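You operate a simulated robot arm through the tools that you are given. There is no shell and no other tool. Be economical: measure what you need, move in short steps, check, and stop when the job is done.

You run a simulated two-armed robot. Do the job below in one go: nothing can be reset, and whatever is moved stays where it is left.

TASK
Turn the stir dial of the small grey unit to off. Take the box marked "seals" from the top of the prep bench and put it on the blue mat. Fetch the green tabbed ring and set it on top of the orange box. Open the lid of the grey and white unit. Do these in any order.

It is judged by the outcome, as a careful person would: the job done as asked, and still so three seconds after it is handed in. It fails if anything else is knocked over, pushed out of place, dropped, spilled or broken. A push-on lid holds only when it is set on centred and level and pressed home; a screw cap is set on level and turned clockwise until tight.

THE ROBOT
Two 6-joint arms with two-finger parallel grippers on one trunk, on a base that drives. Base frame: it is fixed to the floor where the robot stands at the start and does not move with it; the origin is under the middle of the robot, x ahead of it, y to its left, z up; the surface under the hand at the start is at about z = 900. Units: mm, rad, N and s.
The left shoulder is at the start at [50, 170, 1330], the right one opposite. Each reaches about 1092 mm from its shoulder. Places, roughly: blue mat (16x16 cm) [1420, 900, 900]; green tabbed ring (8x8x4 cm) [1700, 1300, 900]; lid of the grey and white unit [-3100, -2400, 1100]; orange box [-750, 1500, 1000]; small green box, small yellow box [250, 2500, 750]; stir dial of the small grey unit [700, 0, 1000]. Payload 1.57 kg a hand.
Tool frame (each hand has its own): the origin (TCP) lies between the finger pads and is the grasp point; the fingertips stand 30 mm ahead of it; z points along the fingers, y is the line along which they close. The gripper opens to 80 mm. The fingers are 17 mm wide and 12 mm thick; the gripper's body (40 by 82 mm) begins 80 mm behind the TCP.
Orientation is told as [roll, pitch, yaw] about the base's x, y, z axes, in that order, counted from this pose: with the fingers straight down and closing along the base's y, the tool's x points along the base's -x, its y along +y and its z along -z.

THE INTERFACE
- The arms move only by the tool servo_tool. It takes "left_moves", "right_moves" or both (then of equal length, played together; a hand with none holds still); each is a list of rows, each a list of 7 numbers: the shift along the base's x, y, z in mm, then the turn, a rotation vector about the base's x, y, z in rad, then the opening, from 0 (shut) to 1 (fully open). In form: [[tx, ty, tz, rx, ry, rz, jaw], ...]. A call has 1 to 12 rows; each row is the pose to reach, as a shift and turn from the pose commanded when the call began. A row lasts 0.2 s, in which the tool goes at most 50 mm and 0.15 rad; a call with a longer step from one row to the next is refused whole, and so is a gripper value outside its range. A pose out of reach is approached as far as the arm can. The call stops where the force on the tool passes 40 N (or 10 N more than at its start, if that is more) or the arm is blocked; 0.2 s more then pass. Each finger travels about 45 mm/s and halts on what it meets, pressing with about 26 N; the grip force reading is that of the motor and also rises with nothing between the fingers. The clock runs only during rows and for 0.2 s after the last one: add rows that repeat a pose to give the fingers time. It gives the time, the measured TCP pose, the force on the tool (base axes), the opening and the grip force at its end, in the units of the frame above (readings bear some noise), with the torque about the TCP (base axes, N m) and any sound that the robot's microphone picked up.
- Cameras (640 x 400 px; columns grow to the right, rows downward): "scene" is now at [36, -9.2, 1896.9]; the picture's right is [-0.13, -0.99, 0.00], its down [-0.77, 0.10, -0.64] and it looks along [0.63, -0.08, -0.77] (base axes); focal length 291 px, centre (320, 200). "left" rides on the left gripper at [72, 7, -122] in its tool frame; the picture's right is [-0.09, 1.00, 0.00], its down [-0.84, -0.08, -0.54] and it looks along [-0.54, -0.05, 0.84] (tool axes); focal length 238 px, centre (320, 200). "right" rides on the right gripper at [72, -7, -122] in its tool frame; the picture's right is [0.09, 1.00, 0.00], its down [-0.84, 0.08, -0.54] and it looks along [-0.54, 0.05, 0.84] (tool axes); focal length 238 px, centre (320, 200). There is no depth. A picture from a camera that has moved, and an enlarged one, comes with that camera's place and axes in the base frame and with its lens.
- capture(camera): a new picture of that camera. The clock stands still meanwhile.
- raise_lower(by): slides the trunk up (or, below 0, down) by that many mm; the arms and the scene camera ride with it, the base frame stays. It gives what a move gives, with no picture.
- drive_base(legs): drives the robot by 1 to 6 legs, each [ahead, left, turn to the left] in mm, mm and rad, along the robot's own axes; the way and the turn of a leg run together, so that a leg with both is an arc; at most 1500 mm and 3.142 rad a leg. The arms and the cameras ride along, it lands a little off, and it stops where it bumps. It gives what a move gives.
- head_to(pan, tilt): turns the head with the scene camera to pan (to the left, within 1.501 rad either way) and tilt (down, from -0.506 to 1.204), counted from straight ahead of the robot. It gives what a move gives.
- close_up(camera, box): a new picture of the part [left, top, right, bottom] of that camera's present view, enlarged. The clock stands still meanwhile.
- hand_in(): hands the job in; it is judged then, once.

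Work in short steps. Places have to be worked out from the pictures, the camera data and where the tool is seen: move nearer, look again, correct. Check each grasp and each placing, and mend what went wrong. You have 165 turns and 130 pictures in all, those below and enlarged ones among them. Open the grippers and draw the arms clear of the work before you hand the job in, unless the task says otherwise; then end with one line.

The tools are called by a JSON object that holds its "fn" and its "kwargs". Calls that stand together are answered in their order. servo_tool: Moves the arms, as the interface text tells. Its arguments: {"type":"object","properties":{"left_moves":{"type":"array","items":{"type":"array","items":{"type":"number"}}},"right_moves":{"type":"array","items":{"type":"array","items":{"type":"number"}}}},"required":[]} The other tools are called the same way: raise_lower (by) slides the trunk up or down; drive_base (legs) drives the base; head_to (pan, tilt) turns the head that bears the scene camera; capture (camera) takes a picture; close_up (camera, box) takes an enlarged picture of a part of a camera's view; hand_in () hands the job in.

At the start:

```text
time: 0.0
left_eef_pos: [711.9, 332.8, 1220.2]
left_orientation: [-0.002, -0.001, 0.001]
left_force: [0.2, -0.6, 0.7]
left_torque: [0.01, -0.01, 0.02]
left_gripper_width: 80.0
left_grasp_force: 0.0
right_eef_pos: [710.0, -307.8, 1220.4]
right_orientation: [0.0, 0.0, -0.001]
right_force: [-0.2, -0.2, -0.2]
right_torque: [-0.03, -0.05, 0.0]
right_gripper_width: 80.2
right_grasp_force: 0.0
trunk travel left (down, up): [-945.0, 25.0]
robot x, y, heading: [2.8, -1.7, 0.001]
head pan, tilt: [-0.127, 0.883]
```

scene: 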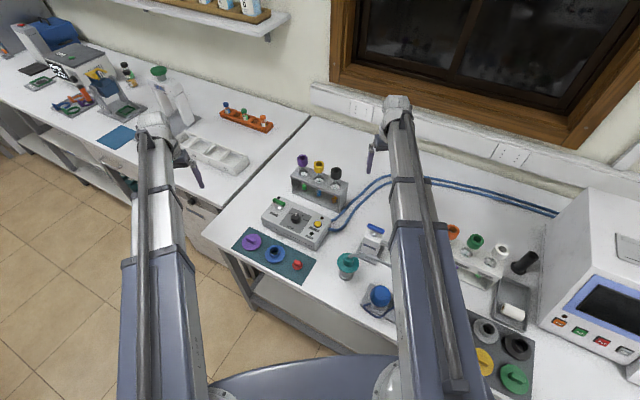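
right: 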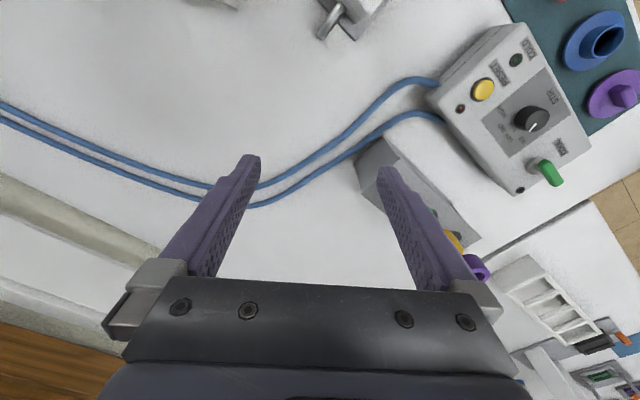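
left: 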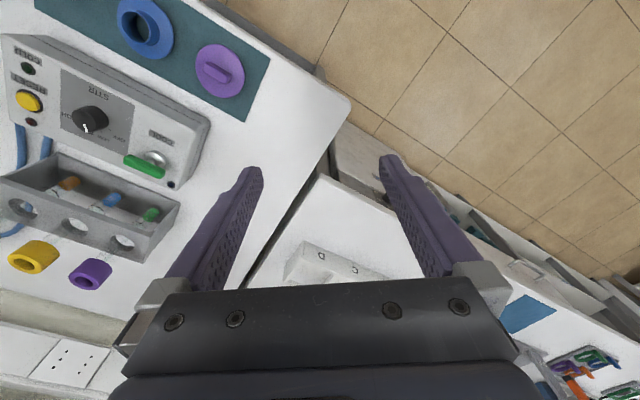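

I take enlarged views of the grey unit's dial from both hand cameras, to read its marks and fix its place.

{"fn": "close_up", "kwargs": {"camera": "left", "box": [0, 20, 240, 220]}}

{"fn": "close_up", "kwargs": {"camera": "right", "box": [420, 10, 620, 210]}}

{"fn": "close_up", "kwargs": {"camera": "scene", "box": [0, 20, 300, 200]}}

```text
2.00 times, centred on (120, 120) of left
camera zoom: at [639.5, 339.2, 1342.1], right [0.09, 1.0, 0.0], down [0.84, -0.08, 0.54], along [0.54, -0.05, -0.84], focal length 477 px, centre (720, 360)
```

zoom: 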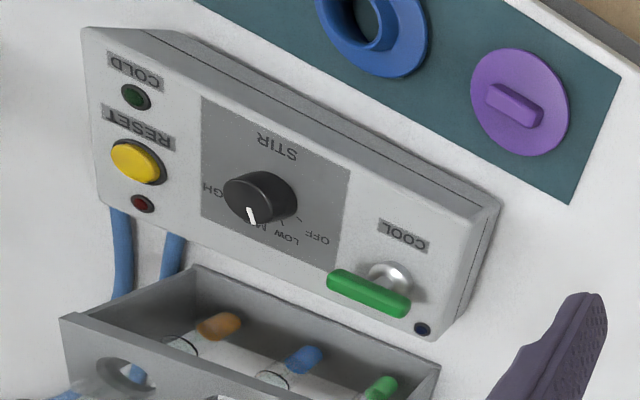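

```text
2.00 times, centred on (520, 110) of right
camera zoom: at [637.2, -313.0, 1342.8], right [-0.09, 1.0, 0.0], down [0.84, 0.08, 0.54], along [0.54, 0.05, -0.84], focal length 477 px, centre (-80, 380)
```

zoom: 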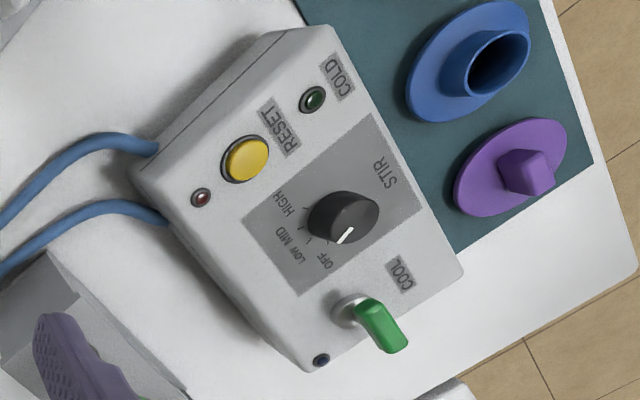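

```text
2.13 times, centred on (150, 110) of scene
camera zoom: at [36.0, -9.2, 1896.9], right [-0.13, -0.99, 0.0], down [-0.77, 0.1, -0.64], along [0.63, -0.08, -0.77], focal length 620 px, centre (683, 392)
```

zoom: 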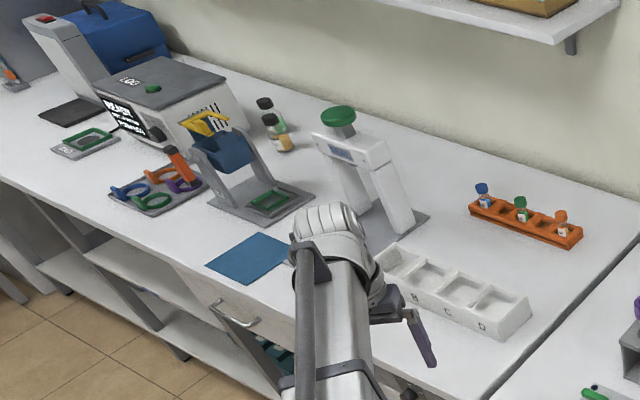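

The STIR dial's top lies by triangulation at about (692, 3, 992). I bring the right hand's camera over it for a straighter view.

{"fn": "servo_tool", "kwargs": {"right_moves": [[-20, 40, 0, 0, 0, 0, 1], [-40, 80, 0, 0, 0, 0, 1], [-60, 120, 0, 0, 0, 0, 1], [-80, 160, 0, 0, 0, 0, 1], [-100, 200, 0, 0, 0, 0, 1], [-120, 240, 0, 0, 0, 0, 1], [-135, 275, 0, 0, 0, 0, 1], [-150, 305, 0, 0, 0, 0, 1], [-150, 305, 0, 0, 0, 0, 1]]}}

{"fn": "close_up", "kwargs": {"camera": "right", "box": [200, 80, 440, 240]}}

```text
time: 2.0
left_eef_pos: [712.2, 332.2, 1218.7]
left_orientation: [0.0, 0.0, 0.001]
left_force: [-0.6, 1.0, 0.9]
left_torque: [0.02, -0.02, 0.01]
left_gripper_width: 79.8
left_grasp_force: 0.0
right_eef_pos: [560.7, -3.6, 1220.0]
right_orientation: [0.0, -0.001, 0.0]
right_force: [-0.1, -0.4, 0.1]
right_torque: [-0.01, 0.01, -0.01]
right_gripper_width: 80.0
right_grasp_force: 0.0
trunk travel left (down, up): [-945.0, 25.0]
robot x, y, heading: [-0.7, -0.4, -0.001]
head pan, tilt: [-0.127, 0.883]
```

```text
2.50 times, centred on (320, 160) of right
camera zoom: at [488.1, -9.7, 1342.7], right [-0.09, 1.0, 0.0], down [0.84, 0.08, 0.54], along [0.54, 0.05, -0.84], focal length 596 px, centre (320, 300)
```

zoom: 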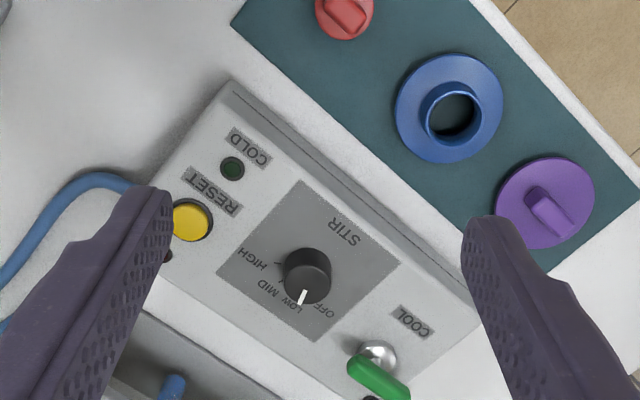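

The pointer seems to be at LOW; OFF lies counter-clockwise from it. I come lower over the dial to check its angle and the tilt of the panel.

{"fn": "servo_tool", "kwargs": {"right_moves": [[35, 2, -35, 0, 0, 0, 1], [70, 4, -70, 0, 0, 0, 1], [100, 6, -105, 0, 0, 0, 1], [131, 7, -135, 0, 0, 0, 1], [131, 7, -150, 0, 0, 0, 1], [131, 7, -150, 0, 0, 0, 1]]}}

{"fn": "close_up", "kwargs": {"camera": "right", "box": [170, 90, 470, 290]}}

{"fn": "close_up", "kwargs": {"camera": "left", "box": [0, 40, 240, 200]}}

```text
time: 3.4
left_eef_pos: [711.9, 334.5, 1219.3]
left_orientation: [0.001, 0.002, 0.001]
left_force: [-0.2, -0.7, -0.6]
left_torque: [0.02, 0.03, -0.04]
left_gripper_width: 80.0
left_grasp_force: 0.0
right_eef_pos: [691.8, 4.2, 1218.7]
right_orientation: [0.0, -0.001, 0.001]
right_force: [0.4, -0.1, -0.6]
right_torque: [-0.01, 0.02, 0.01]
right_gripper_width: 80.0
right_grasp_force: 0.1
right hand out of reach, approached as far as the arm can: row 1, 2, 3, 4, 5, 6
trunk travel left (down, up): [-945.0, 25.0]
robot x, y, heading: [-1.0, 0.5, 0.008]
head pan, tilt: [-0.127, 0.883]
```

```text
2.00 times, centred on (320, 190) of right
camera zoom: at [618.8, -1.3, 1342.7], right [-0.09, 1.0, 0.0], down [0.84, 0.08, 0.54], along [0.54, 0.05, -0.84], focal length 477 px, centre (320, 220)
```

zoom: 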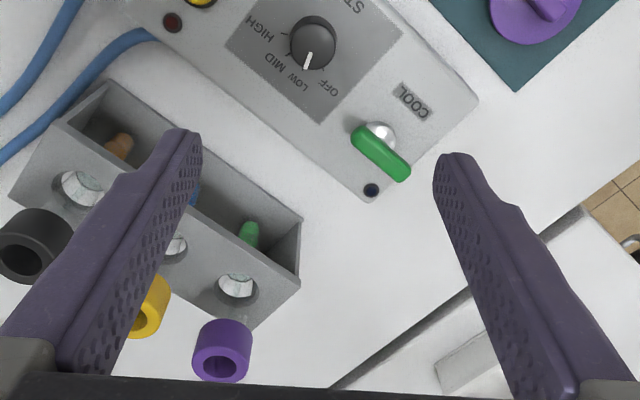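

```text
2.50 times, centred on (120, 120) of left
camera zoom: at [639.8, 339.2, 1342.0], right [0.09, 1.0, 0.0], down [0.84, -0.08, 0.54], along [0.54, -0.05, -0.84], focal length 596 px, centre (820, 400)
```

zoom: 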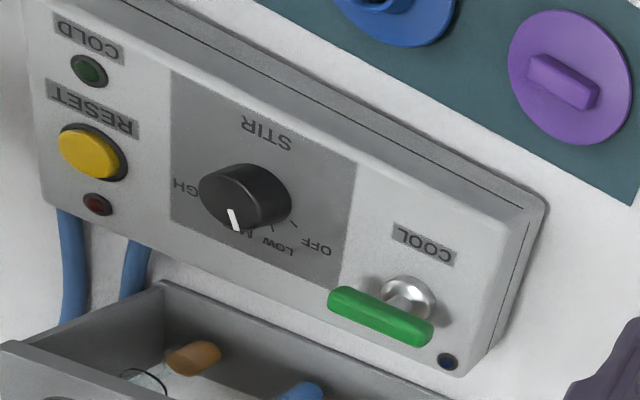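

The hand did not sink (out of reach at this trunk height), but the overhead view confirms that the dial points to LOW with OFF about 38° counter-clockwise. I lower the trunk by 120 mm.

{"fn": "raise_lower", "kwargs": {"by": -120}}

{"fn": "capture", "kwargs": {"camera": "right"}}

{"fn": "capture", "kwargs": {"camera": "scene"}}

```text
time: 4.9
left_eef_pos: [712.8, 332.8, 1100.0]
left_orientation: [0.0, -0.002, 0.0]
left_force: [0.5, 0.1, 0.2]
left_torque: [-0.01, 0.03, -0.01]
left_gripper_width: 79.9
left_grasp_force: 0.0
right_eef_pos: [690.5, 5.7, 1099.8]
right_orientation: [0.0, -0.001, 0.001]
right_force: [0.0, 0.6, -0.3]
right_torque: [0.01, -0.01, 0.04]
right_gripper_width: 80.2
right_grasp_force: 0.0
trunk travel left (down, up): [-825.0, 145.0]
robot x, y, heading: [-2.0, -0.6, 0.004]
head pan, tilt: [-0.127, 0.883]
```

```text
120 pictures are left
camera right: at [618.3, -1.3, 1222.9], right [-0.09, 1.0, 0.0], down [0.84, 0.08, 0.54], along [0.54, 0.05, -0.84], focal length 238 px, centre (320, 200)
```

right: 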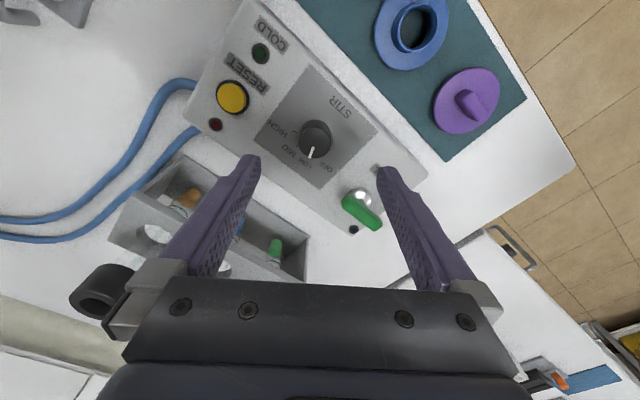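

```text
119 pictures are left
camera scene: at [35.8, -9.2, 1776.9], right [-0.13, -0.99, 0.0], down [-0.77, 0.1, -0.64], along [0.63, -0.08, -0.77], focal length 291 px, centre (320, 200)
```

scene: 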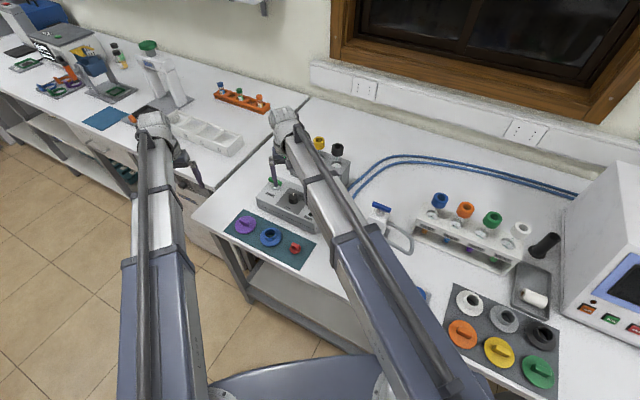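

Knob top ≈ (694, 1, 991), diameter ≈ 30 mm. I lower the open fingers around it, tips to about z = 980.

{"fn": "servo_tool", "kwargs": {"right_moves": [[4, -4, -30, 0, 0, 0, 1], [4, -4, -60, 0, 0, 0, 1], [4, -4, -90, 0, 0, 0, 1], [4, -4, -90, 0, 0, 0, 1]]}}

{"fn": "capture", "kwargs": {"camera": "right"}}

{"fn": "capture", "kwargs": {"camera": "left"}}

```text
time: 5.9
left_eef_pos: [711.8, 334.3, 1099.9]
left_orientation: [0.001, 0.0, 0.0]
left_force: [-0.5, 0.6, 0.4]
left_torque: [-0.01, 0.0, 0.01]
left_gripper_width: 80.2
left_grasp_force: 0.1
right_eef_pos: [693.8, 0.6, 1099.2]
right_orientation: [0.0, 0.0, -0.001]
right_force: [-0.6, 0.1, 0.4]
right_torque: [-0.02, 0.02, 0.01]
right_gripper_width: 80.0
right_grasp_force: 0.0
right hand out of reach, approached as far as the arm can: row 1, 2, 3, 4
trunk travel left (down, up): [-825.0, 145.0]
robot x, y, heading: [0.3, -0.5, -0.001]
head pan, tilt: [-0.127, 0.883]
```

```text
118 pictures are left
camera right: at [620.9, -4.0, 1222.8], right [-0.09, 1.0, 0.0], down [0.84, 0.08, 0.54], along [0.54, 0.05, -0.84], focal length 238 px, centre (320, 200)
```

right: 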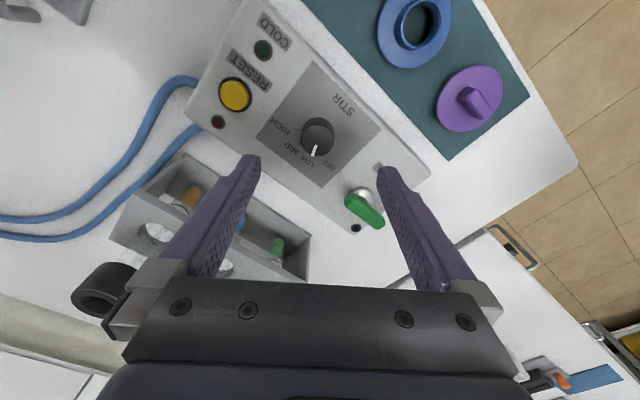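

```text
117 pictures are left
camera left: at [639.4, 339.2, 1222.1], right [0.09, 1.0, 0.0], down [0.84, -0.08, 0.54], along [0.54, -0.05, -0.84], focal length 238 px, centre (320, 200)
```

left: 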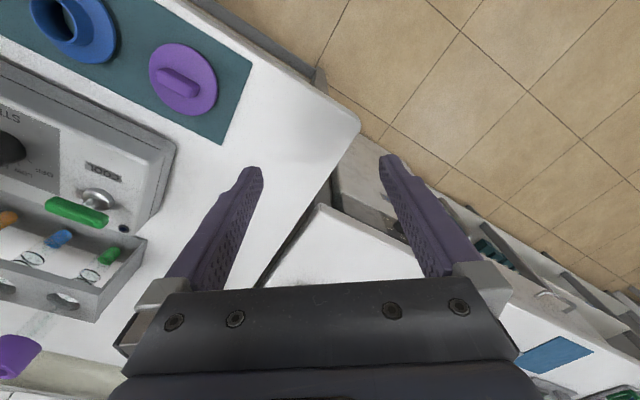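

Vertical motion must come from the trunk here. I lower it 65 mm and look.

{"fn": "raise_lower", "kwargs": {"by": -65}}

{"fn": "capture", "kwargs": {"camera": "right"}}

{"fn": "capture", "kwargs": {"camera": "scene"}}

```text
time: 6.9
left_eef_pos: [712.2, 334.7, 1036.1]
left_orientation: [0.0, 0.0, 0.001]
left_force: [-1.3, -0.2, 0.3]
left_torque: [0.0, 0.0, 0.04]
left_gripper_width: 79.9
left_grasp_force: 0.1
right_eef_pos: [693.8, 1.9, 1035.9]
right_orientation: [0.0, 0.0, -0.001]
right_force: [0.1, 0.0, 0.8]
right_torque: [0.01, -0.04, 0.03]
right_gripper_width: 80.1
right_grasp_force: 0.0
trunk travel left (down, up): [-760.0, 210.0]
robot x, y, heading: [1.5, -1.1, 0.005]
head pan, tilt: [-0.127, 0.883]
```

```text
116 pictures are left
camera right: at [620.8, -4.0, 1157.9], right [-0.09, 1.0, 0.0], down [0.84, 0.08, 0.54], along [0.54, 0.05, -0.84], focal length 238 px, centre (320, 200)
```

right: 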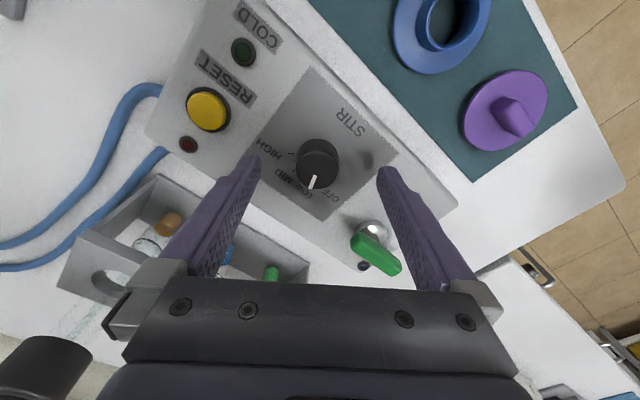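

```text
115 pictures are left
camera scene: at [35.7, -9.3, 1711.9], right [-0.13, -0.99, 0.0], down [-0.77, 0.1, -0.64], along [0.63, -0.08, -0.77], focal length 291 px, centre (320, 200)
```

scene: 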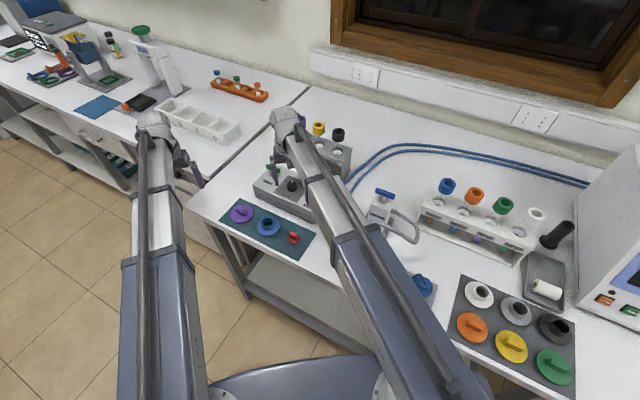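

Knob top ≈ (695, 1, 985). I lower a further 28 mm, so the tips straddle the knob.

{"fn": "raise_lower", "kwargs": {"by": -28}}

{"fn": "capture", "kwargs": {"camera": "right"}}

```text
time: 7.7
left_eef_pos: [711.6, 333.3, 1006.4]
left_orientation: [-0.001, 0.001, 0.001]
left_force: [-0.1, -0.6, 0.8]
left_torque: [-0.01, -0.01, 0.01]
left_gripper_width: 80.2
left_grasp_force: 0.0
right_eef_pos: [692.8, 2.3, 1006.9]
right_orientation: [0.001, 0.0, 0.0]
right_force: [-0.2, 0.4, 0.1]
right_torque: [0.0, -0.03, -0.02]
right_gripper_width: 79.9
right_grasp_force: 0.0
trunk travel left (down, up): [-732.0, 238.0]
robot x, y, heading: [-1.5, -2.2, 0.0]
head pan, tilt: [-0.127, 0.883]
```

```text
114 pictures are left
camera right: at [620.8, -4.0, 1129.9], right [-0.09, 1.0, 0.0], down [0.84, 0.08, 0.54], along [0.54, 0.05, -0.84], focal length 238 px, centre (320, 200)
```

right: 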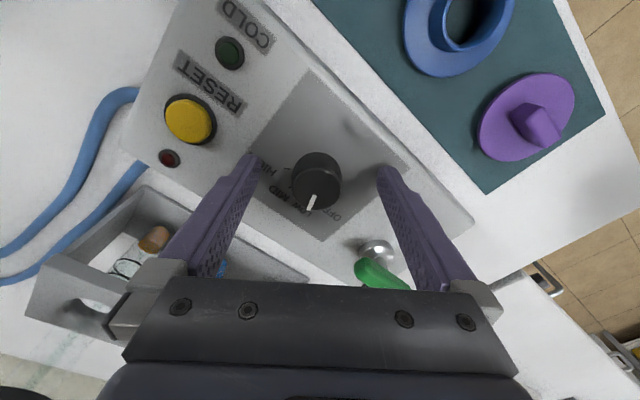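

The knob sits between the tips. I shift 3 mm ahead and close on it.

{"fn": "servo_tool", "kwargs": {"right_moves": [[3, 0, 0, 0, 0, 0, 1], [3, 0, 0, 0, 0, 0, 0.2], [3, 0, 0, 0, 0, 0, 0.2], [3, 0, 0, 0, 0, 0, 0.2], [3, 0, 0, 0, 0, 0, 0.2], [3, 0, 0, 0, 0, 0, 0.2]]}}

{"fn": "capture", "kwargs": {"camera": "right"}}

```text
time: 9.1
left_eef_pos: [711.5, 333.3, 1006.8]
left_orientation: [0.0, 0.0, -0.001]
left_force: [0.6, 0.6, 0.4]
left_torque: [0.0, -0.02, 0.0]
left_gripper_width: 80.3
left_grasp_force: 0.0
right_eef_pos: [696.1, -0.1, 1005.9]
right_orientation: [0.0, 0.0, 0.0]
right_force: [0.5, -7.4, -0.6]
right_torque: [-0.22, 0.0, -0.04]
right_gripper_width: 33.5
right_grasp_force: 34.6
trunk travel left (down, up): [-732.0, 238.0]
robot x, y, heading: [1.3, 0.3, 0.003]
head pan, tilt: [-0.127, 0.883]
```

```text
113 pictures are left
camera right: at [623.9, -5.4, 1129.8], right [-0.09, 1.0, 0.0], down [0.84, 0.08, 0.54], along [0.54, 0.05, -0.84], focal length 238 px, centre (320, 200)
```

right: 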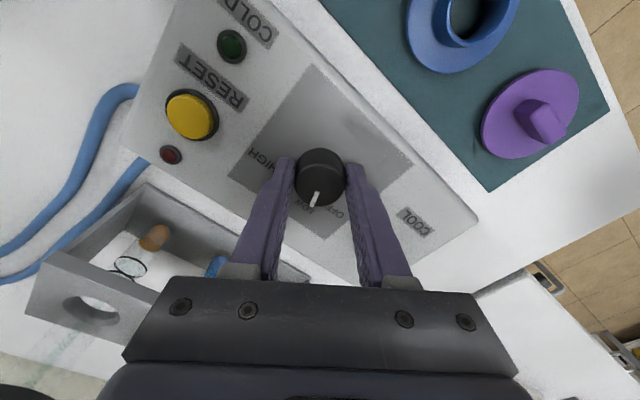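

Gripped (33.5 mm). I turn it counter-clockwise by 0.62 rad, easing 2 mm toward −y.

{"fn": "servo_tool", "kwargs": {"right_moves": [[0, -2, 0, 0, 0, 0, 0.2], [0, -2, 0, 0, 0, 0.12, 0.2], [0, -2, 0, 0, 0, 0.24, 0.2], [0, -2, 0, 0, 0, 0.36, 0.2], [0, -2, 0, 0, 0, 0.48, 0.2], [0, -2, 0, 0, 0, 0.6, 0.2], [0, -2, 0, 0, 0, 0.66, 0.2], [0, -2, 0, 0, 0, 0.66, 0.2]]}}

{"fn": "capture", "kwargs": {"camera": "right"}}

```text
time: 10.9
left_eef_pos: [712.3, 333.4, 1007.0]
left_orientation: [0.0, 0.0, 0.0]
left_force: [-0.6, 0.5, -0.3]
left_torque: [0.0, 0.0, 0.06]
left_gripper_width: 80.1
left_grasp_force: 0.0
right_eef_pos: [696.6, -0.5, 1008.3]
right_orientation: [-0.001, 0.001, 0.66]
right_force: [0.0, -4.8, -0.3]
right_torque: [-0.49, 0.64, -0.01]
right_gripper_width: 33.2
right_grasp_force: 40.9
trunk travel left (down, up): [-732.0, 238.0]
robot x, y, heading: [-0.9, 2.0, -0.008]
head pan, tilt: [-0.127, 0.883]
```

```text
112 pictures are left
camera right: at [643.4, -49.3, 1129.8], right [-0.68, 0.73, 0.0], down [0.61, 0.58, 0.54], along [0.4, 0.37, -0.84], focal length 238 px, centre (320, 200)
```

right: 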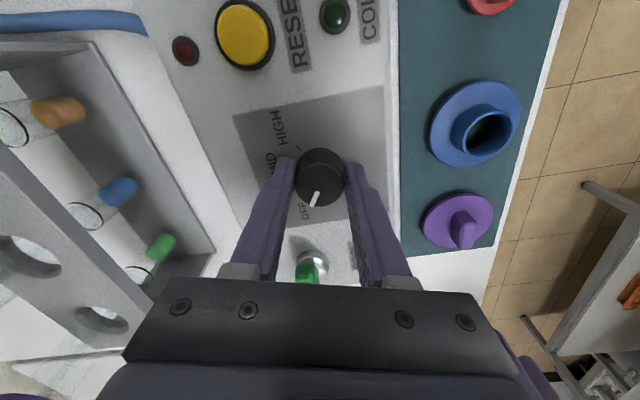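

The knob turned with the hand and the pointer now aims at OFF. I release and raise to check.

{"fn": "servo_tool", "kwargs": {"right_moves": [[0, 0, 0, 0, 0, 0, 1], [0, 0, 0, 0, 0, 0, 1], [0, 0, 0, 0, 0, 0, 1], [0, 0, 0, 0, 0, 0, 1]]}}

{"fn": "raise_lower", "kwargs": {"by": 75}}

{"fn": "close_up", "kwargs": {"camera": "right", "box": [220, 70, 420, 195]}}

```text
time: 11.9
left_eef_pos: [713.0, 334.6, 1006.4]
left_orientation: [0.001, 0.0, 0.002]
left_force: [0.8, -0.2, 0.1]
left_torque: [0.0, -0.04, 0.0]
left_gripper_width: 79.7
left_grasp_force: 0.1
right_eef_pos: [696.7, -0.5, 1005.7]
right_orientation: [-0.001, 0.0, 0.659]
right_force: [1.0, 0.0, 0.5]
right_torque: [-0.03, 0.01, 0.01]
right_gripper_width: 79.8
right_grasp_force: 0.0
trunk travel left (down, up): [-732.0, 238.0]
robot x, y, heading: [1.2, 0.1, 0.001]
head pan, tilt: [-0.127, 0.883]
```

```text
time: 13.0
left_eef_pos: [712.1, 334.3, 1081.3]
left_orientation: [0.0, 0.001, -0.001]
left_force: [0.2, -0.4, -0.4]
left_torque: [-0.02, -0.01, -0.03]
left_gripper_width: 80.0
left_grasp_force: 0.1
right_eef_pos: [697.0, -0.7, 1082.0]
right_orientation: [0.0, 0.0, 0.658]
right_force: [0.8, -1.4, 0.6]
right_torque: [-0.02, -0.02, -0.01]
right_gripper_width: 80.2
right_grasp_force: 0.1
trunk travel left (down, up): [-807.0, 163.0]
robot x, y, heading: [-1.0, 0.5, -0.001]
head pan, tilt: [-0.127, 0.883]
```

```text
3.20 times, centred on (320, 132) of right
camera zoom: at [643.3, -48.9, 1204.7], right [-0.68, 0.73, 0.0], down [0.61, 0.57, 0.54], along [0.4, 0.37, -0.84], focal length 763 px, centre (320, 416)
```

zoom: 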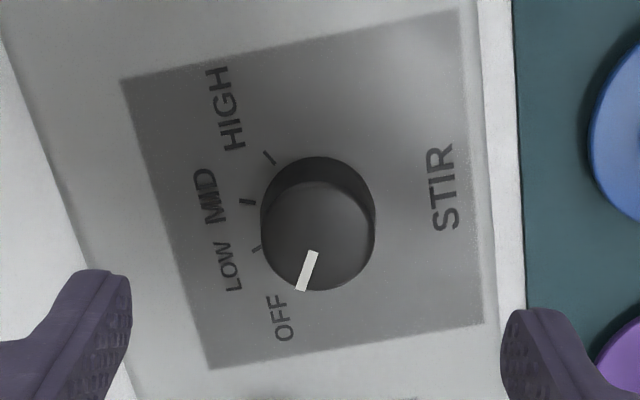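

The pointer sits on OFF. Now I undo the wrist turn, raise the trunk and look round with the head to find the other things.

{"fn": "raise_lower", "kwargs": {"by": 160}}

{"fn": "servo_tool", "kwargs": {"right_moves": [[-20, -40, 0, 0, 0, -0.12, 1], [-40, -80, 0, 0, 0, -0.24, 1], [-60, -120, 0, 0, 0, -0.36, 1], [-80, -160, 0, 0, 0, -0.48, 1], [-100, -200, 0, 0, 0, -0.6, 1], [-120, -240, 0, 0, 0, -0.66, 1]]}}

{"fn": "head_to", "kwargs": {"pan": 0.75, "tilt": 0.6}}

{"fn": "capture", "kwargs": {"camera": "scene"}}

{"fn": "head_to", "kwargs": {"pan": 1.5, "tilt": 0.5}}

{"fn": "capture", "kwargs": {"camera": "scene"}}

{"fn": "head_to", "kwargs": {"pan": -1.5, "tilt": 0.5}}

{"fn": "capture", "kwargs": {"camera": "scene"}}

```text
time: 14.8
left_eef_pos: [711.8, 334.0, 1241.6]
left_orientation: [0.001, 0.0, 0.0]
left_force: [-0.7, -0.6, 0.1]
left_torque: [0.0, 0.03, 0.02]
left_gripper_width: 80.0
left_grasp_force: 0.0
right_eef_pos: [697.0, -0.9, 1242.0]
right_orientation: [-0.002, 0.0, 0.659]
right_force: [0.1, 0.9, -0.8]
right_torque: [0.04, -0.01, -0.01]
right_gripper_width: 79.9
right_grasp_force: 0.2
trunk travel left (down, up): [-967.0, 3.0]
robot x, y, heading: [-0.5, -0.8, -0.001]
head pan, tilt: [-0.127, 0.883]
```

```text
time: 16.2
left_eef_pos: [710.9, 333.5, 1243.2]
left_orientation: [0.0, 0.0, 0.001]
left_force: [-0.5, 0.0, -0.2]
left_torque: [-0.01, 0.0, 0.05]
left_gripper_width: 80.1
left_grasp_force: 0.0
right_eef_pos: [577.1, -240.8, 1241.8]
right_orientation: [0.0, 0.001, -0.001]
right_force: [0.6, -0.1, -0.1]
right_torque: [0.01, 0.01, 0.01]
right_gripper_width: 80.0
right_grasp_force: 0.2
trunk travel left (down, up): [-967.0, 3.0]
robot x, y, heading: [-1.1, -1.5, 0.001]
head pan, tilt: [-0.127, 0.883]
```

```text
time: 17.4
left_eef_pos: [711.6, 334.8, 1241.4]
left_orientation: [0.0, 0.0, 0.0]
left_force: [0.3, 0.3, -0.1]
left_torque: [-0.01, 0.01, 0.01]
left_gripper_width: 80.0
left_grasp_force: 0.0
right_eef_pos: [576.8, -239.9, 1242.2]
right_orientation: [0.0, 0.001, -0.001]
right_force: [-0.5, -0.2, -0.4]
right_torque: [0.02, -0.01, 0.02]
right_gripper_width: 80.0
right_grasp_force: 0.1
trunk travel left (down, up): [-967.0, 3.0]
robot x, y, heading: [0.2, 0.5, -0.007]
head pan, tilt: [0.75, 0.6]
```

```text
110 pictures are left
camera scene: at [24.8, 60.9, 1942.2], right [0.68, -0.73, 0.0], down [-0.41, -0.39, -0.82], along [0.6, 0.56, -0.57], focal length 291 px, centre (320, 200)
```

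scene: 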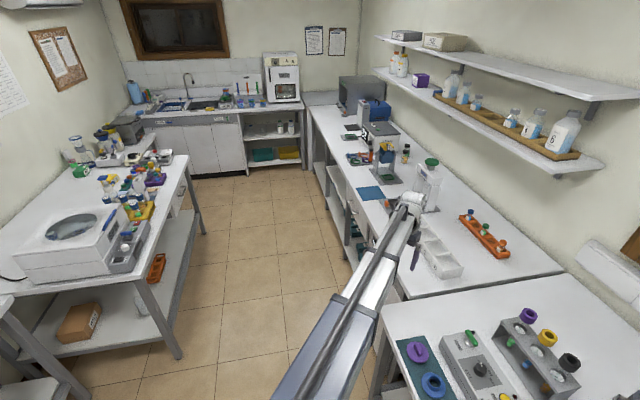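

```text
time: 18.5
left_eef_pos: [711.8, 333.8, 1242.4]
left_orientation: [0.0, 0.0, -0.001]
left_force: [-0.4, 0.7, 0.1]
left_torque: [-0.01, 0.0, 0.0]
left_gripper_width: 80.3
left_grasp_force: 0.1
right_eef_pos: [576.9, -239.0, 1240.9]
right_orientation: [0.001, 0.001, -0.001]
right_force: [-0.6, -1.0, 0.7]
right_torque: [-0.01, 0.01, 0.0]
right_gripper_width: 79.8
right_grasp_force: 0.0
trunk travel left (down, up): [-967.0, 3.0]
robot x, y, heading: [-0.8, -2.8, -0.004]
head pan, tilt: [1.499, 0.499]
```

```text
109 pictures are left
camera scene: at [-33.4, 91.3, 1951.3], right [1.0, -0.07, 0.0], down [-0.03, -0.48, -0.88], along [0.06, 0.88, -0.48], focal length 291 px, centre (320, 200)
```

scene: 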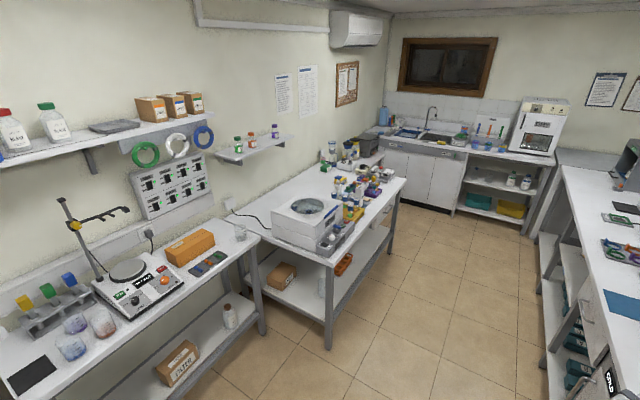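

```text
time: 21.1
left_eef_pos: [711.0, 333.0, 1241.8]
left_orientation: [-0.001, 0.001, -0.001]
left_force: [0.2, 0.1, 0.3]
left_torque: [-0.02, 0.0, -0.01]
left_gripper_width: 79.9
left_grasp_force: 0.0
right_eef_pos: [577.2, -239.4, 1242.1]
right_orientation: [0.0, 0.0, 0.0]
right_force: [-0.3, 0.5, -0.3]
right_torque: [0.01, 0.02, 0.0]
right_gripper_width: 80.0
right_grasp_force: 0.1
trunk travel left (down, up): [-967.0, 3.0]
robot x, y, heading: [-0.0, 1.6, 0.003]
head pan, tilt: [-1.499, 0.499]
```

```text
108 pictures are left
camera scene: at [-33.4, -90.2, 1951.4], right [-1.0, -0.07, 0.0], down [-0.03, 0.48, -0.88], along [0.06, -0.88, -0.48], focal length 291 px, centre (320, 200)
```

scene: 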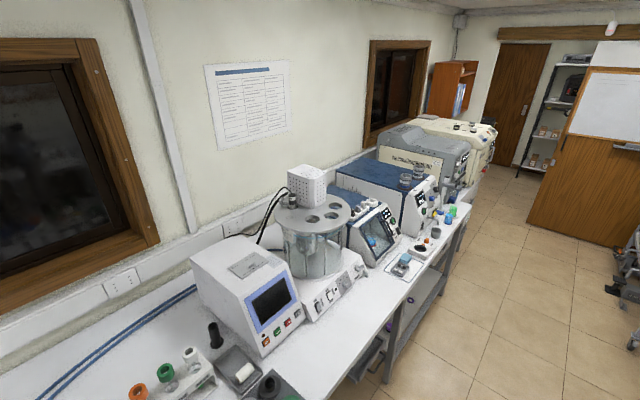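

Orange box and a middle bench cluster lie to the left. I look at these more closely.

{"fn": "head_to", "kwargs": {"pan": 1.4, "tilt": 0.4}}

{"fn": "close_up", "kwargs": {"camera": "scene", "box": [160, 130, 400, 280]}}

{"fn": "head_to", "kwargs": {"pan": 0.6, "tilt": 0.5}}

{"fn": "close_up", "kwargs": {"camera": "scene", "box": [200, 120, 440, 270]}}

```text
time: 23.6
left_eef_pos: [711.3, 334.1, 1242.9]
left_orientation: [0.001, 0.0, -0.001]
left_force: [-0.6, 0.5, 0.5]
left_torque: [-0.01, 0.0, -0.02]
left_gripper_width: 79.8
left_grasp_force: 0.0
right_eef_pos: [577.7, -240.0, 1241.5]
right_orientation: [-0.001, 0.0, 0.0]
right_force: [0.2, 0.0, -0.6]
right_torque: [0.0, 0.02, 0.01]
right_gripper_width: 79.9
right_grasp_force: 0.2
trunk travel left (down, up): [-967.0, 3.0]
robot x, y, heading: [-0.1, -0.2, -0.003]
head pan, tilt: [1.4, 0.4]
```

```text
2.67 times, centred on (280, 205) of scene
camera zoom: at [-24.1, 91.8, 1960.5], right [0.99, -0.17, 0.0], down [-0.07, -0.38, -0.92], along [0.16, 0.91, -0.39], focal length 776 px, centre (427, 187)
```

zoom: 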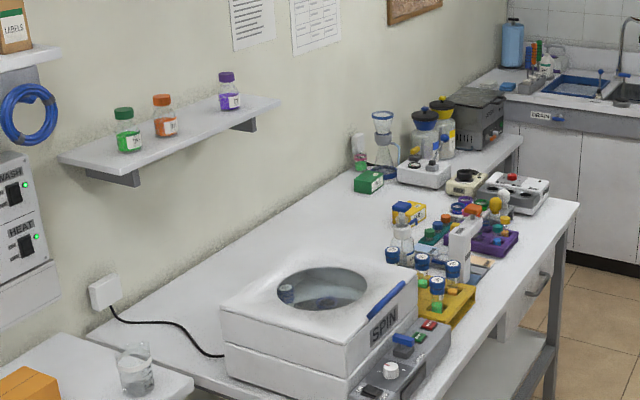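

```text
time: 24.8
left_eef_pos: [710.9, 332.8, 1242.2]
left_orientation: [0.0, 0.002, -0.001]
left_force: [0.1, -0.3, 0.0]
left_torque: [-0.04, -0.04, 0.01]
left_gripper_width: 79.8
left_grasp_force: 0.2
right_eef_pos: [578.1, -240.2, 1241.8]
right_orientation: [0.0, 0.001, 0.001]
right_force: [0.7, 0.3, 1.1]
right_torque: [0.02, 0.01, -0.04]
right_gripper_width: 79.9
right_grasp_force: 0.1
trunk travel left (down, up): [-967.0, 3.0]
robot x, y, heading: [1.8, -3.8, 0.002]
head pan, tilt: [0.6, 0.499]
```

```text
2.67 times, centred on (320, 195) of scene
camera zoom: at [35.1, 52.0, 1951.4], right [0.57, -0.82, 0.0], down [-0.39, -0.27, -0.88], along [0.72, 0.5, -0.48], focal length 776 px, centre (320, 213)
```

zoom: 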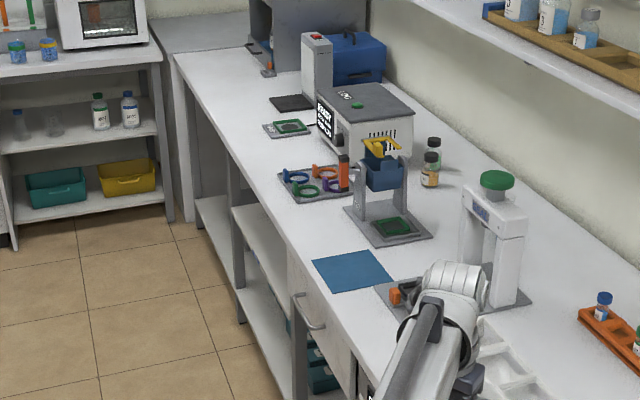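

Green and yellow boxes stand on the middle bench, the green ring on a tray beyond the blue mat. Before driving I draw the hands in, and test whether a drawn-in hand can go lower.

{"fn": "servo_tool", "kwargs": {"left_moves": [[-40, 0, 0, 0, 0, 0, 1], [-80, 0, 0, 0, 0, 0, 1], [-120, 0, 0, 0, 0, 0, 1], [-160, 0, 0, 0, 0, 0, 1], [-200, 0, 0, 0, 0, 0, 1], [-240, 0, 0, 0, 0, 0, 1], [-240, 0, -40, 0, 0, 0, 1]], "right_moves": [[0, 0, -40, 0, 0, 0, 1], [0, 0, -40, 0, 0, 0, 1], [-40, 0, 0, 0, 0, 0, 1], [-80, 0, 0, 0, 0, 0, 1], [-110, 0, 0, 0, 0, 0, 1], [-110, -20, 0, 0, 0, 0, 1], [-110, -40, -40, 0, 0, 0, 1]]}}

```text
refused: row 3 steps farther than a row can; nothing moved
```

{"fn": "servo_tool", "kwargs": {"left_moves": [[-40, 0, 0, 0, 0, 0, 1], [-80, 0, 0, 0, 0, 0, 1], [-120, 0, 0, 0, 0, 0, 1], [-160, 0, 0, 0, 0, 0, 1], [-200, 0, 0, 0, 0, 0, 1], [-240, 0, 0, 0, 0, 0, 1], [-240, 0, -40, 0, 0, 0, 1]], "right_moves": [[0, 0, -40, 0, 0, 0, 1], [0, 0, -80, 0, 0, 0, 1], [-20, 0, -80, 0, 0, 0, 1], [-60, 0, -80, 0, 0, 0, 1], [-90, 0, -80, 0, 0, 0, 1], [-90, -20, -80, 0, 0, 0, 1], [-90, -40, -80, 0, 0, 0, 1]]}}

```text
time: 26.4
left_eef_pos: [472.7, 331.2, 1242.1]
left_orientation: [0.0, -0.002, 0.0]
left_force: [-1.0, -0.2, -0.6]
left_torque: [0.02, -0.03, 0.01]
left_gripper_width: 80.1
left_grasp_force: 0.0
left hand out of reach, approached as far as the arm can: row 7
right_eef_pos: [486.3, -281.2, 1241.6]
right_orientation: [0.0, 0.0, 0.0]
right_force: [0.1, 0.6, -0.1]
right_torque: [0.03, 0.02, 0.01]
right_gripper_width: 80.0
right_grasp_force: 0.1
right hand out of reach, approached as far as the arm can: row 1, 2, 3, 4, 5, 6, 7
trunk travel left (down, up): [-967.0, 3.0]
robot x, y, heading: [0.5, 2.5, 0.003]
head pan, tilt: [0.6, 0.499]
```

Hand height is bounded at about 110 mm below the shoulder, so the trunk must set the height. I turn to face along the aisle (about 0.963 rad left) and drive 1900 mm, then turn to the middle bench.

{"fn": "drive_base", "kwargs": {"legs": [[0, 0, 0.963], [1000, 80, 0], [850, 0, 0], [0, 0, 1.571]]}}

{"fn": "head_to", "kwargs": {"pan": 0, "tilt": 0.6}}

{"fn": "capture", "kwargs": {"camera": "scene"}}

```text
time: 41.9
left_eef_pos: [422.7, 1548.3, 1241.5]
left_orientation: [-0.001, 0.002, 2.54]
left_force: [-0.2, 0.6, -0.1]
left_torque: [0.0, 0.01, 0.01]
left_gripper_width: 80.2
left_grasp_force: 0.1
right_eef_pos: [761.0, 2060.3, 1242.9]
right_orientation: [0.0, 0.001, 2.541]
right_force: [-0.2, -0.5, 0.8]
right_torque: [-0.01, 0.02, 0.0]
right_gripper_width: 79.9
right_grasp_force: 0.0
trunk travel left (down, up): [-967.0, 3.0]
robot x, y, heading: [1000.3, 1553.5, 2.543]
head pan, tilt: [0.6, 0.499]
```

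```text
time: 42.9
left_eef_pos: [423.2, 1548.7, 1242.0]
left_orientation: [0.0, 0.001, 2.539]
left_force: [0.1, 0.3, -0.6]
left_torque: [-0.02, 0.01, 0.02]
left_gripper_width: 80.2
left_grasp_force: 0.0
right_eef_pos: [760.6, 2060.0, 1241.9]
right_orientation: [-0.001, -0.001, 2.538]
right_force: [0.2, -0.4, 0.1]
right_torque: [-0.02, -0.02, 0.01]
right_gripper_width: 80.0
right_grasp_force: 0.0
trunk travel left (down, up): [-967.0, 3.0]
robot x, y, heading: [997.1, 1559.1, 2.539]
head pan, tilt: [0.0, 0.6]
```

```text
105 pictures are left
camera scene: at [960.5, 1582.0, 1942.3], right [0.57, 0.82, 0.0], down [0.47, -0.32, -0.83], along [-0.68, 0.47, -0.56], focal length 291 px, centre (320, 200)
```

scene: 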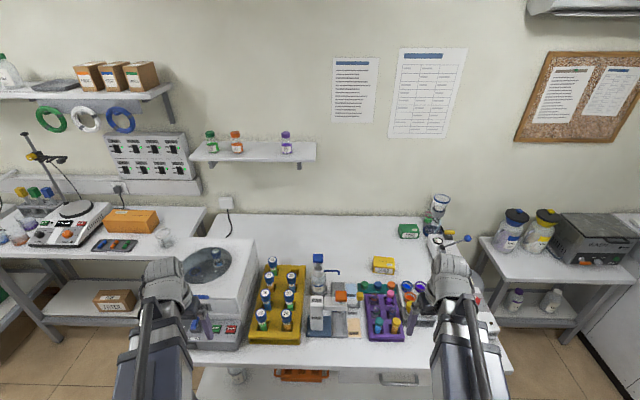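

I can see the middle bench squarely. I enlarge the green and yellow boxes to read them, and the orange box.

{"fn": "close_up", "kwargs": {"camera": "scene", "box": [360, 210, 460, 285]}}

{"fn": "close_up", "kwargs": {"camera": "scene", "box": [240, 180, 520, 355]}}

{"fn": "close_up", "kwargs": {"camera": "scene", "box": [0, 130, 240, 280]}}

```text
5.33 times, centred on (410, 248) of scene
camera zoom: at [960.5, 1582.0, 1942.3], right [0.57, 0.82, 0.0], down [0.47, -0.32, -0.83], along [-0.68, 0.47, -0.56], focal length 1551 px, centre (-160, -53)
```

zoom: 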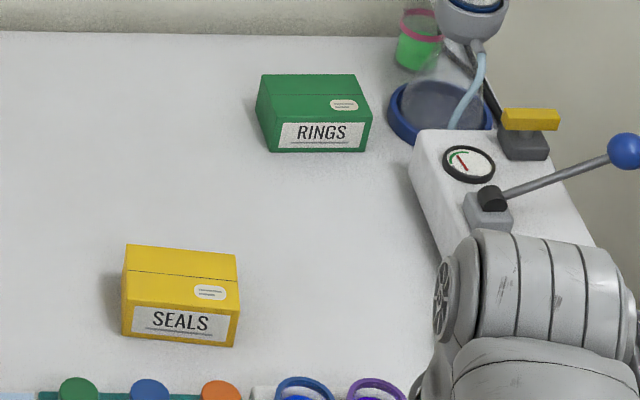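

```text
2.29 times, centred on (380, 268) of scene
camera zoom: at [960.5, 1582.0, 1942.3], right [0.57, 0.82, 0.0], down [0.47, -0.32, -0.83], along [-0.68, 0.47, -0.56], focal length 665 px, centre (183, 46)
```

zoom: 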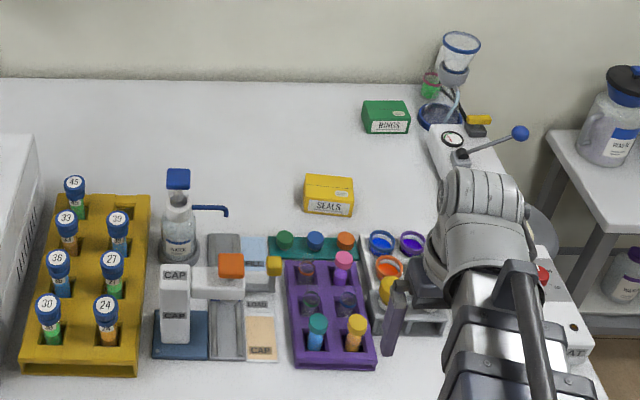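

```text
2.67 times, centred on (120, 205) of scene
camera zoom: at [960.5, 1582.0, 1942.3], right [0.57, 0.82, 0.0], down [0.47, -0.32, -0.83], along [-0.68, 0.47, -0.56], focal length 776 px, centre (853, 187)
```

zoom: 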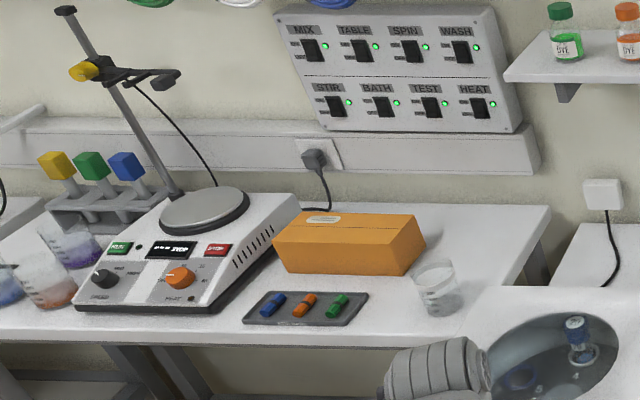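

The yellow box is SEALS, at roughly (339, 2386, 885) by triangulation. I drive closer so that the right arm lines up with it, and look down with the right camera.

{"fn": "drive_base", "kwargs": {"legs": [[165, -85, 0]]}}

{"fn": "servo_tool", "kwargs": {"right_moves": [[-30, 20, 0, 0, 0, 0, 1], [-60, 40, 0, 0, 0, 0, 1], [-95, 65, 0, 0, 0, 0, 1], [-130, 90, 0, 0, 0, 0, 1], [-130, 90, 0, 0, 0, 0, 1]]}}

{"fn": "capture", "kwargs": {"camera": "right"}}

{"fn": "capture", "kwargs": {"camera": "scene"}}

```text
time: 44.4
left_eef_pos: [336.5, 1710.1, 1241.1]
left_orientation: [0.001, 0.0, 2.54]
left_force: [-0.1, 0.0, 0.7]
left_torque: [-0.04, -0.01, -0.01]
left_gripper_width: 79.8
left_grasp_force: 0.1
right_eef_pos: [674.1, 2222.0, 1240.5]
right_orientation: [0.001, 0.0, 2.539]
right_force: [-0.6, 0.3, -0.5]
right_torque: [-0.03, 0.04, 0.02]
right_gripper_width: 80.2
right_grasp_force: 0.1
trunk travel left (down, up): [-967.0, 3.0]
robot x, y, heading: [914.1, 1715.0, 2.541]
head pan, tilt: [0.0, 0.6]
```

```text
time: 45.6
left_eef_pos: [338.8, 1708.5, 1241.2]
left_orientation: [-0.001, 0.0, 2.54]
left_force: [-0.6, 0.6, -0.1]
left_torque: [0.01, 0.03, 0.01]
left_gripper_width: 80.0
left_grasp_force: 0.0
right_eef_pos: [543.5, 2308.6, 1242.2]
right_orientation: [0.0, -0.001, 2.54]
right_force: [0.5, 0.5, 0.5]
right_torque: [-0.01, 0.01, -0.01]
right_gripper_width: 79.8
right_grasp_force: 0.1
trunk travel left (down, up): [-967.0, 3.0]
robot x, y, heading: [912.1, 1713.4, 2.538]
head pan, tilt: [0.0, 0.6]
```

```text
101 pictures are left
camera right: at [607.2, 2275.1, 1365.3], right [-0.49, -0.87, 0.0], down [-0.73, 0.41, 0.54], along [-0.47, 0.26, -0.84], focal length 238 px, centre (320, 200)
```

right: 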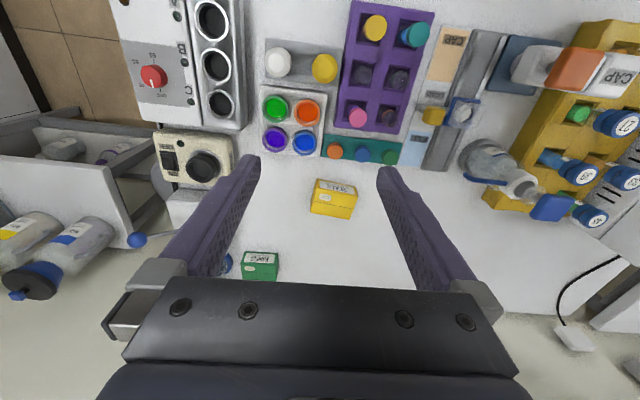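

```text
100 pictures are left
camera scene: at [876.4, 1742.5, 1942.3], right [0.57, 0.82, 0.0], down [0.47, -0.32, -0.83], along [-0.68, 0.47, -0.56], focal length 291 px, centre (320, 200)
```

scene: 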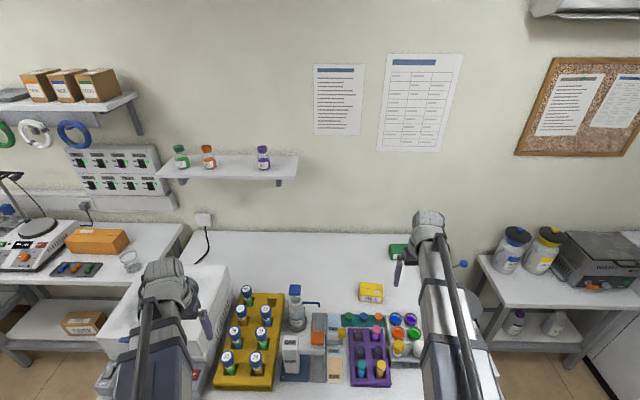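

The box top is at about (316, 2404, 902), roughly 100 mm wide and 60 deep. I bring the right hand above it at the present height to check its yaw.

{"fn": "servo_tool", "kwargs": {"right_moves": [[-40, 17, 0, 0, 0, 0, 1], [-80, 34, 0, 0, 0, 0, 1], [-120, 51, 0, 0, 0, 0, 1], [-160, 68, 0, 0, 0, 0, 1], [-195, 82, 0, 0, 0, 0, 1], [-227, 95, 0, 0, 0, 0, 1], [-227, 95, 0, 0, 0, 0, 1]]}}

{"fn": "raise_lower", "kwargs": {"by": -130}}

{"fn": "capture", "kwargs": {"camera": "right"}}

{"fn": "capture", "kwargs": {"camera": "scene"}}

```text
time: 47.2
left_eef_pos: [338.6, 1708.5, 1241.6]
left_orientation: [0.001, 0.0, 2.539]
left_force: [-0.1, 0.2, 0.1]
left_torque: [-0.01, 0.01, -0.01]
left_gripper_width: 80.2
left_grasp_force: 0.1
right_eef_pos: [317.3, 2407.4, 1242.7]
right_orientation: [0.0, -0.001, 2.539]
right_force: [0.3, -0.2, 0.3]
right_torque: [0.0, 0.02, 0.02]
right_gripper_width: 79.8
right_grasp_force: 0.1
trunk travel left (down, up): [-967.0, 3.0]
robot x, y, heading: [911.7, 1713.4, 2.537]
head pan, tilt: [0.0, 0.6]
```

```text
time: 48.8
left_eef_pos: [339.1, 1708.6, 1111.9]
left_orientation: [0.0, -0.001, 2.54]
left_force: [0.2, 0.5, 0.3]
left_torque: [-0.02, 0.03, 0.0]
left_gripper_width: 80.0
left_grasp_force: 0.0
right_eef_pos: [316.6, 2405.8, 1111.2]
right_orientation: [0.0, 0.001, 2.54]
right_force: [-0.5, -0.4, 0.2]
right_torque: [0.0, 0.01, 0.0]
right_gripper_width: 79.7
right_grasp_force: 0.1
trunk travel left (down, up): [-837.0, 133.0]
robot x, y, heading: [915.7, 1717.5, 2.536]
head pan, tilt: [0.0, 0.6]
```

```text
99 pictures are left
camera right: at [379.7, 2372.1, 1234.9], right [-0.49, -0.87, 0.0], down [-0.73, 0.41, 0.54], along [-0.47, 0.26, -0.84], focal length 238 px, centre (320, 200)
```

right: 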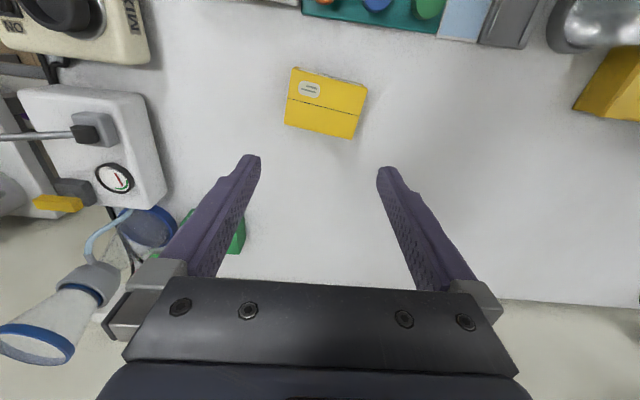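

```text
98 pictures are left
camera scene: at [875.4, 1743.3, 1812.3], right [0.57, 0.82, 0.0], down [0.47, -0.32, -0.83], along [-0.68, 0.47, -0.56], focal length 291 px, centre (320, 200)
```

scene: 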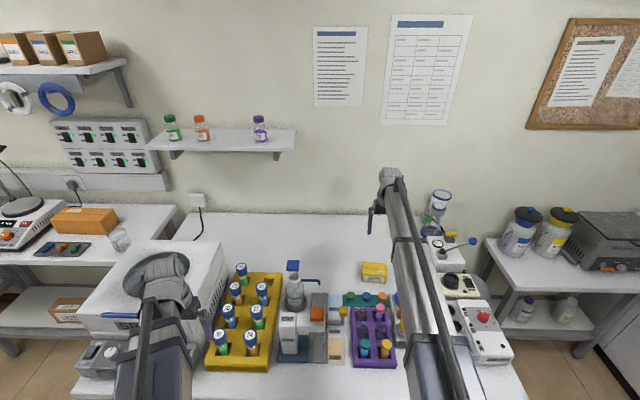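

Box top centre ≈ (321, 2396, 905), about 95 × 66 mm with long axis at 48°. I turn the hand by +1.435 rad so the fingers close over the short side.

{"fn": "servo_tool", "kwargs": {"right_moves": [[1, -2, 0, 0, 0, 0.145, 1], [2, -4, 0, 0, 0, 0.29, 1], [3, -6, 0, 0, 0, 0.435, 1], [4, -8, 0, 0, 0, 0.58, 1], [5, -10, 0, 0, 0, 0.725, 1], [5, -10, 0, 0, 0, 0.87, 1], [5, -10, 0, 0, 0, 1.015, 1], [5, -10, 0, 0, 0, 1.16, 1], [5, -10, 0, 0, 0, 1.3, 1], [5, -10, 0, 0, 0, 1.435, 1], [5, -10, 0, 0, 0, 1.435, 1]]}}

{"fn": "raise_lower", "kwargs": {"by": -110}}

{"fn": "capture", "kwargs": {"camera": "right"}}

{"fn": "capture", "kwargs": {"camera": "scene"}}

```text
time: 51.2
left_eef_pos: [337.4, 1710.2, 1112.1]
left_orientation: [0.0, 0.0, 2.539]
left_force: [-0.4, 0.2, -0.2]
left_torque: [0.0, 0.02, -0.02]
left_gripper_width: 79.8
left_grasp_force: 0.2
right_eef_pos: [321.6, 2396.4, 1111.1]
right_orientation: [0.001, 0.0, -2.307]
right_force: [0.0, 0.8, -0.1]
right_torque: [0.0, 0.04, -0.01]
right_gripper_width: 80.2
right_grasp_force: 0.0
trunk travel left (down, up): [-837.0, 133.0]
robot x, y, heading: [917.5, 1715.4, 2.539]
head pan, tilt: [0.0, 0.6]
```

```text
time: 52.6
left_eef_pos: [336.7, 1708.8, 1001.2]
left_orientation: [-0.001, 0.0, 2.54]
left_force: [0.8, 0.0, 0.5]
left_torque: [0.02, 0.02, 0.0]
left_gripper_width: 79.7
left_grasp_force: 0.0
right_eef_pos: [322.6, 2395.6, 1002.6]
right_orientation: [0.0, 0.001, -2.309]
right_force: [0.0, -0.4, 0.3]
right_torque: [-0.02, -0.03, 0.0]
right_gripper_width: 80.1
right_grasp_force: 0.0
trunk travel left (down, up): [-727.0, 243.0]
robot x, y, heading: [914.9, 1715.1, 2.544]
head pan, tilt: [0.0, 0.6]
```

```text
97 pictures are left
camera right: at [365.3, 2455.1, 1125.0], right [0.8, -0.6, 0.0], down [-0.51, -0.67, 0.54], along [-0.33, -0.43, -0.84], focal length 238 px, centre (320, 200)
```

right: 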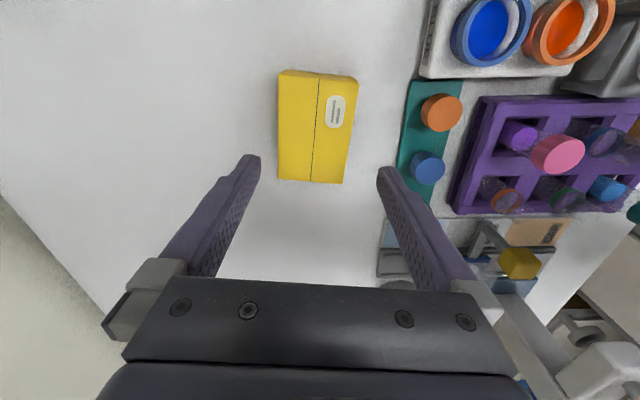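

```text
96 pictures are left
camera scene: at [875.5, 1743.3, 1702.3], right [0.57, 0.82, 0.0], down [0.47, -0.32, -0.83], along [-0.68, 0.47, -0.56], focal length 291 px, centre (320, 200)
```

scene: 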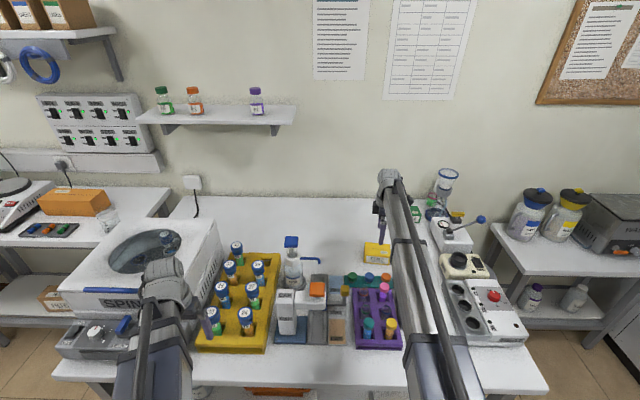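

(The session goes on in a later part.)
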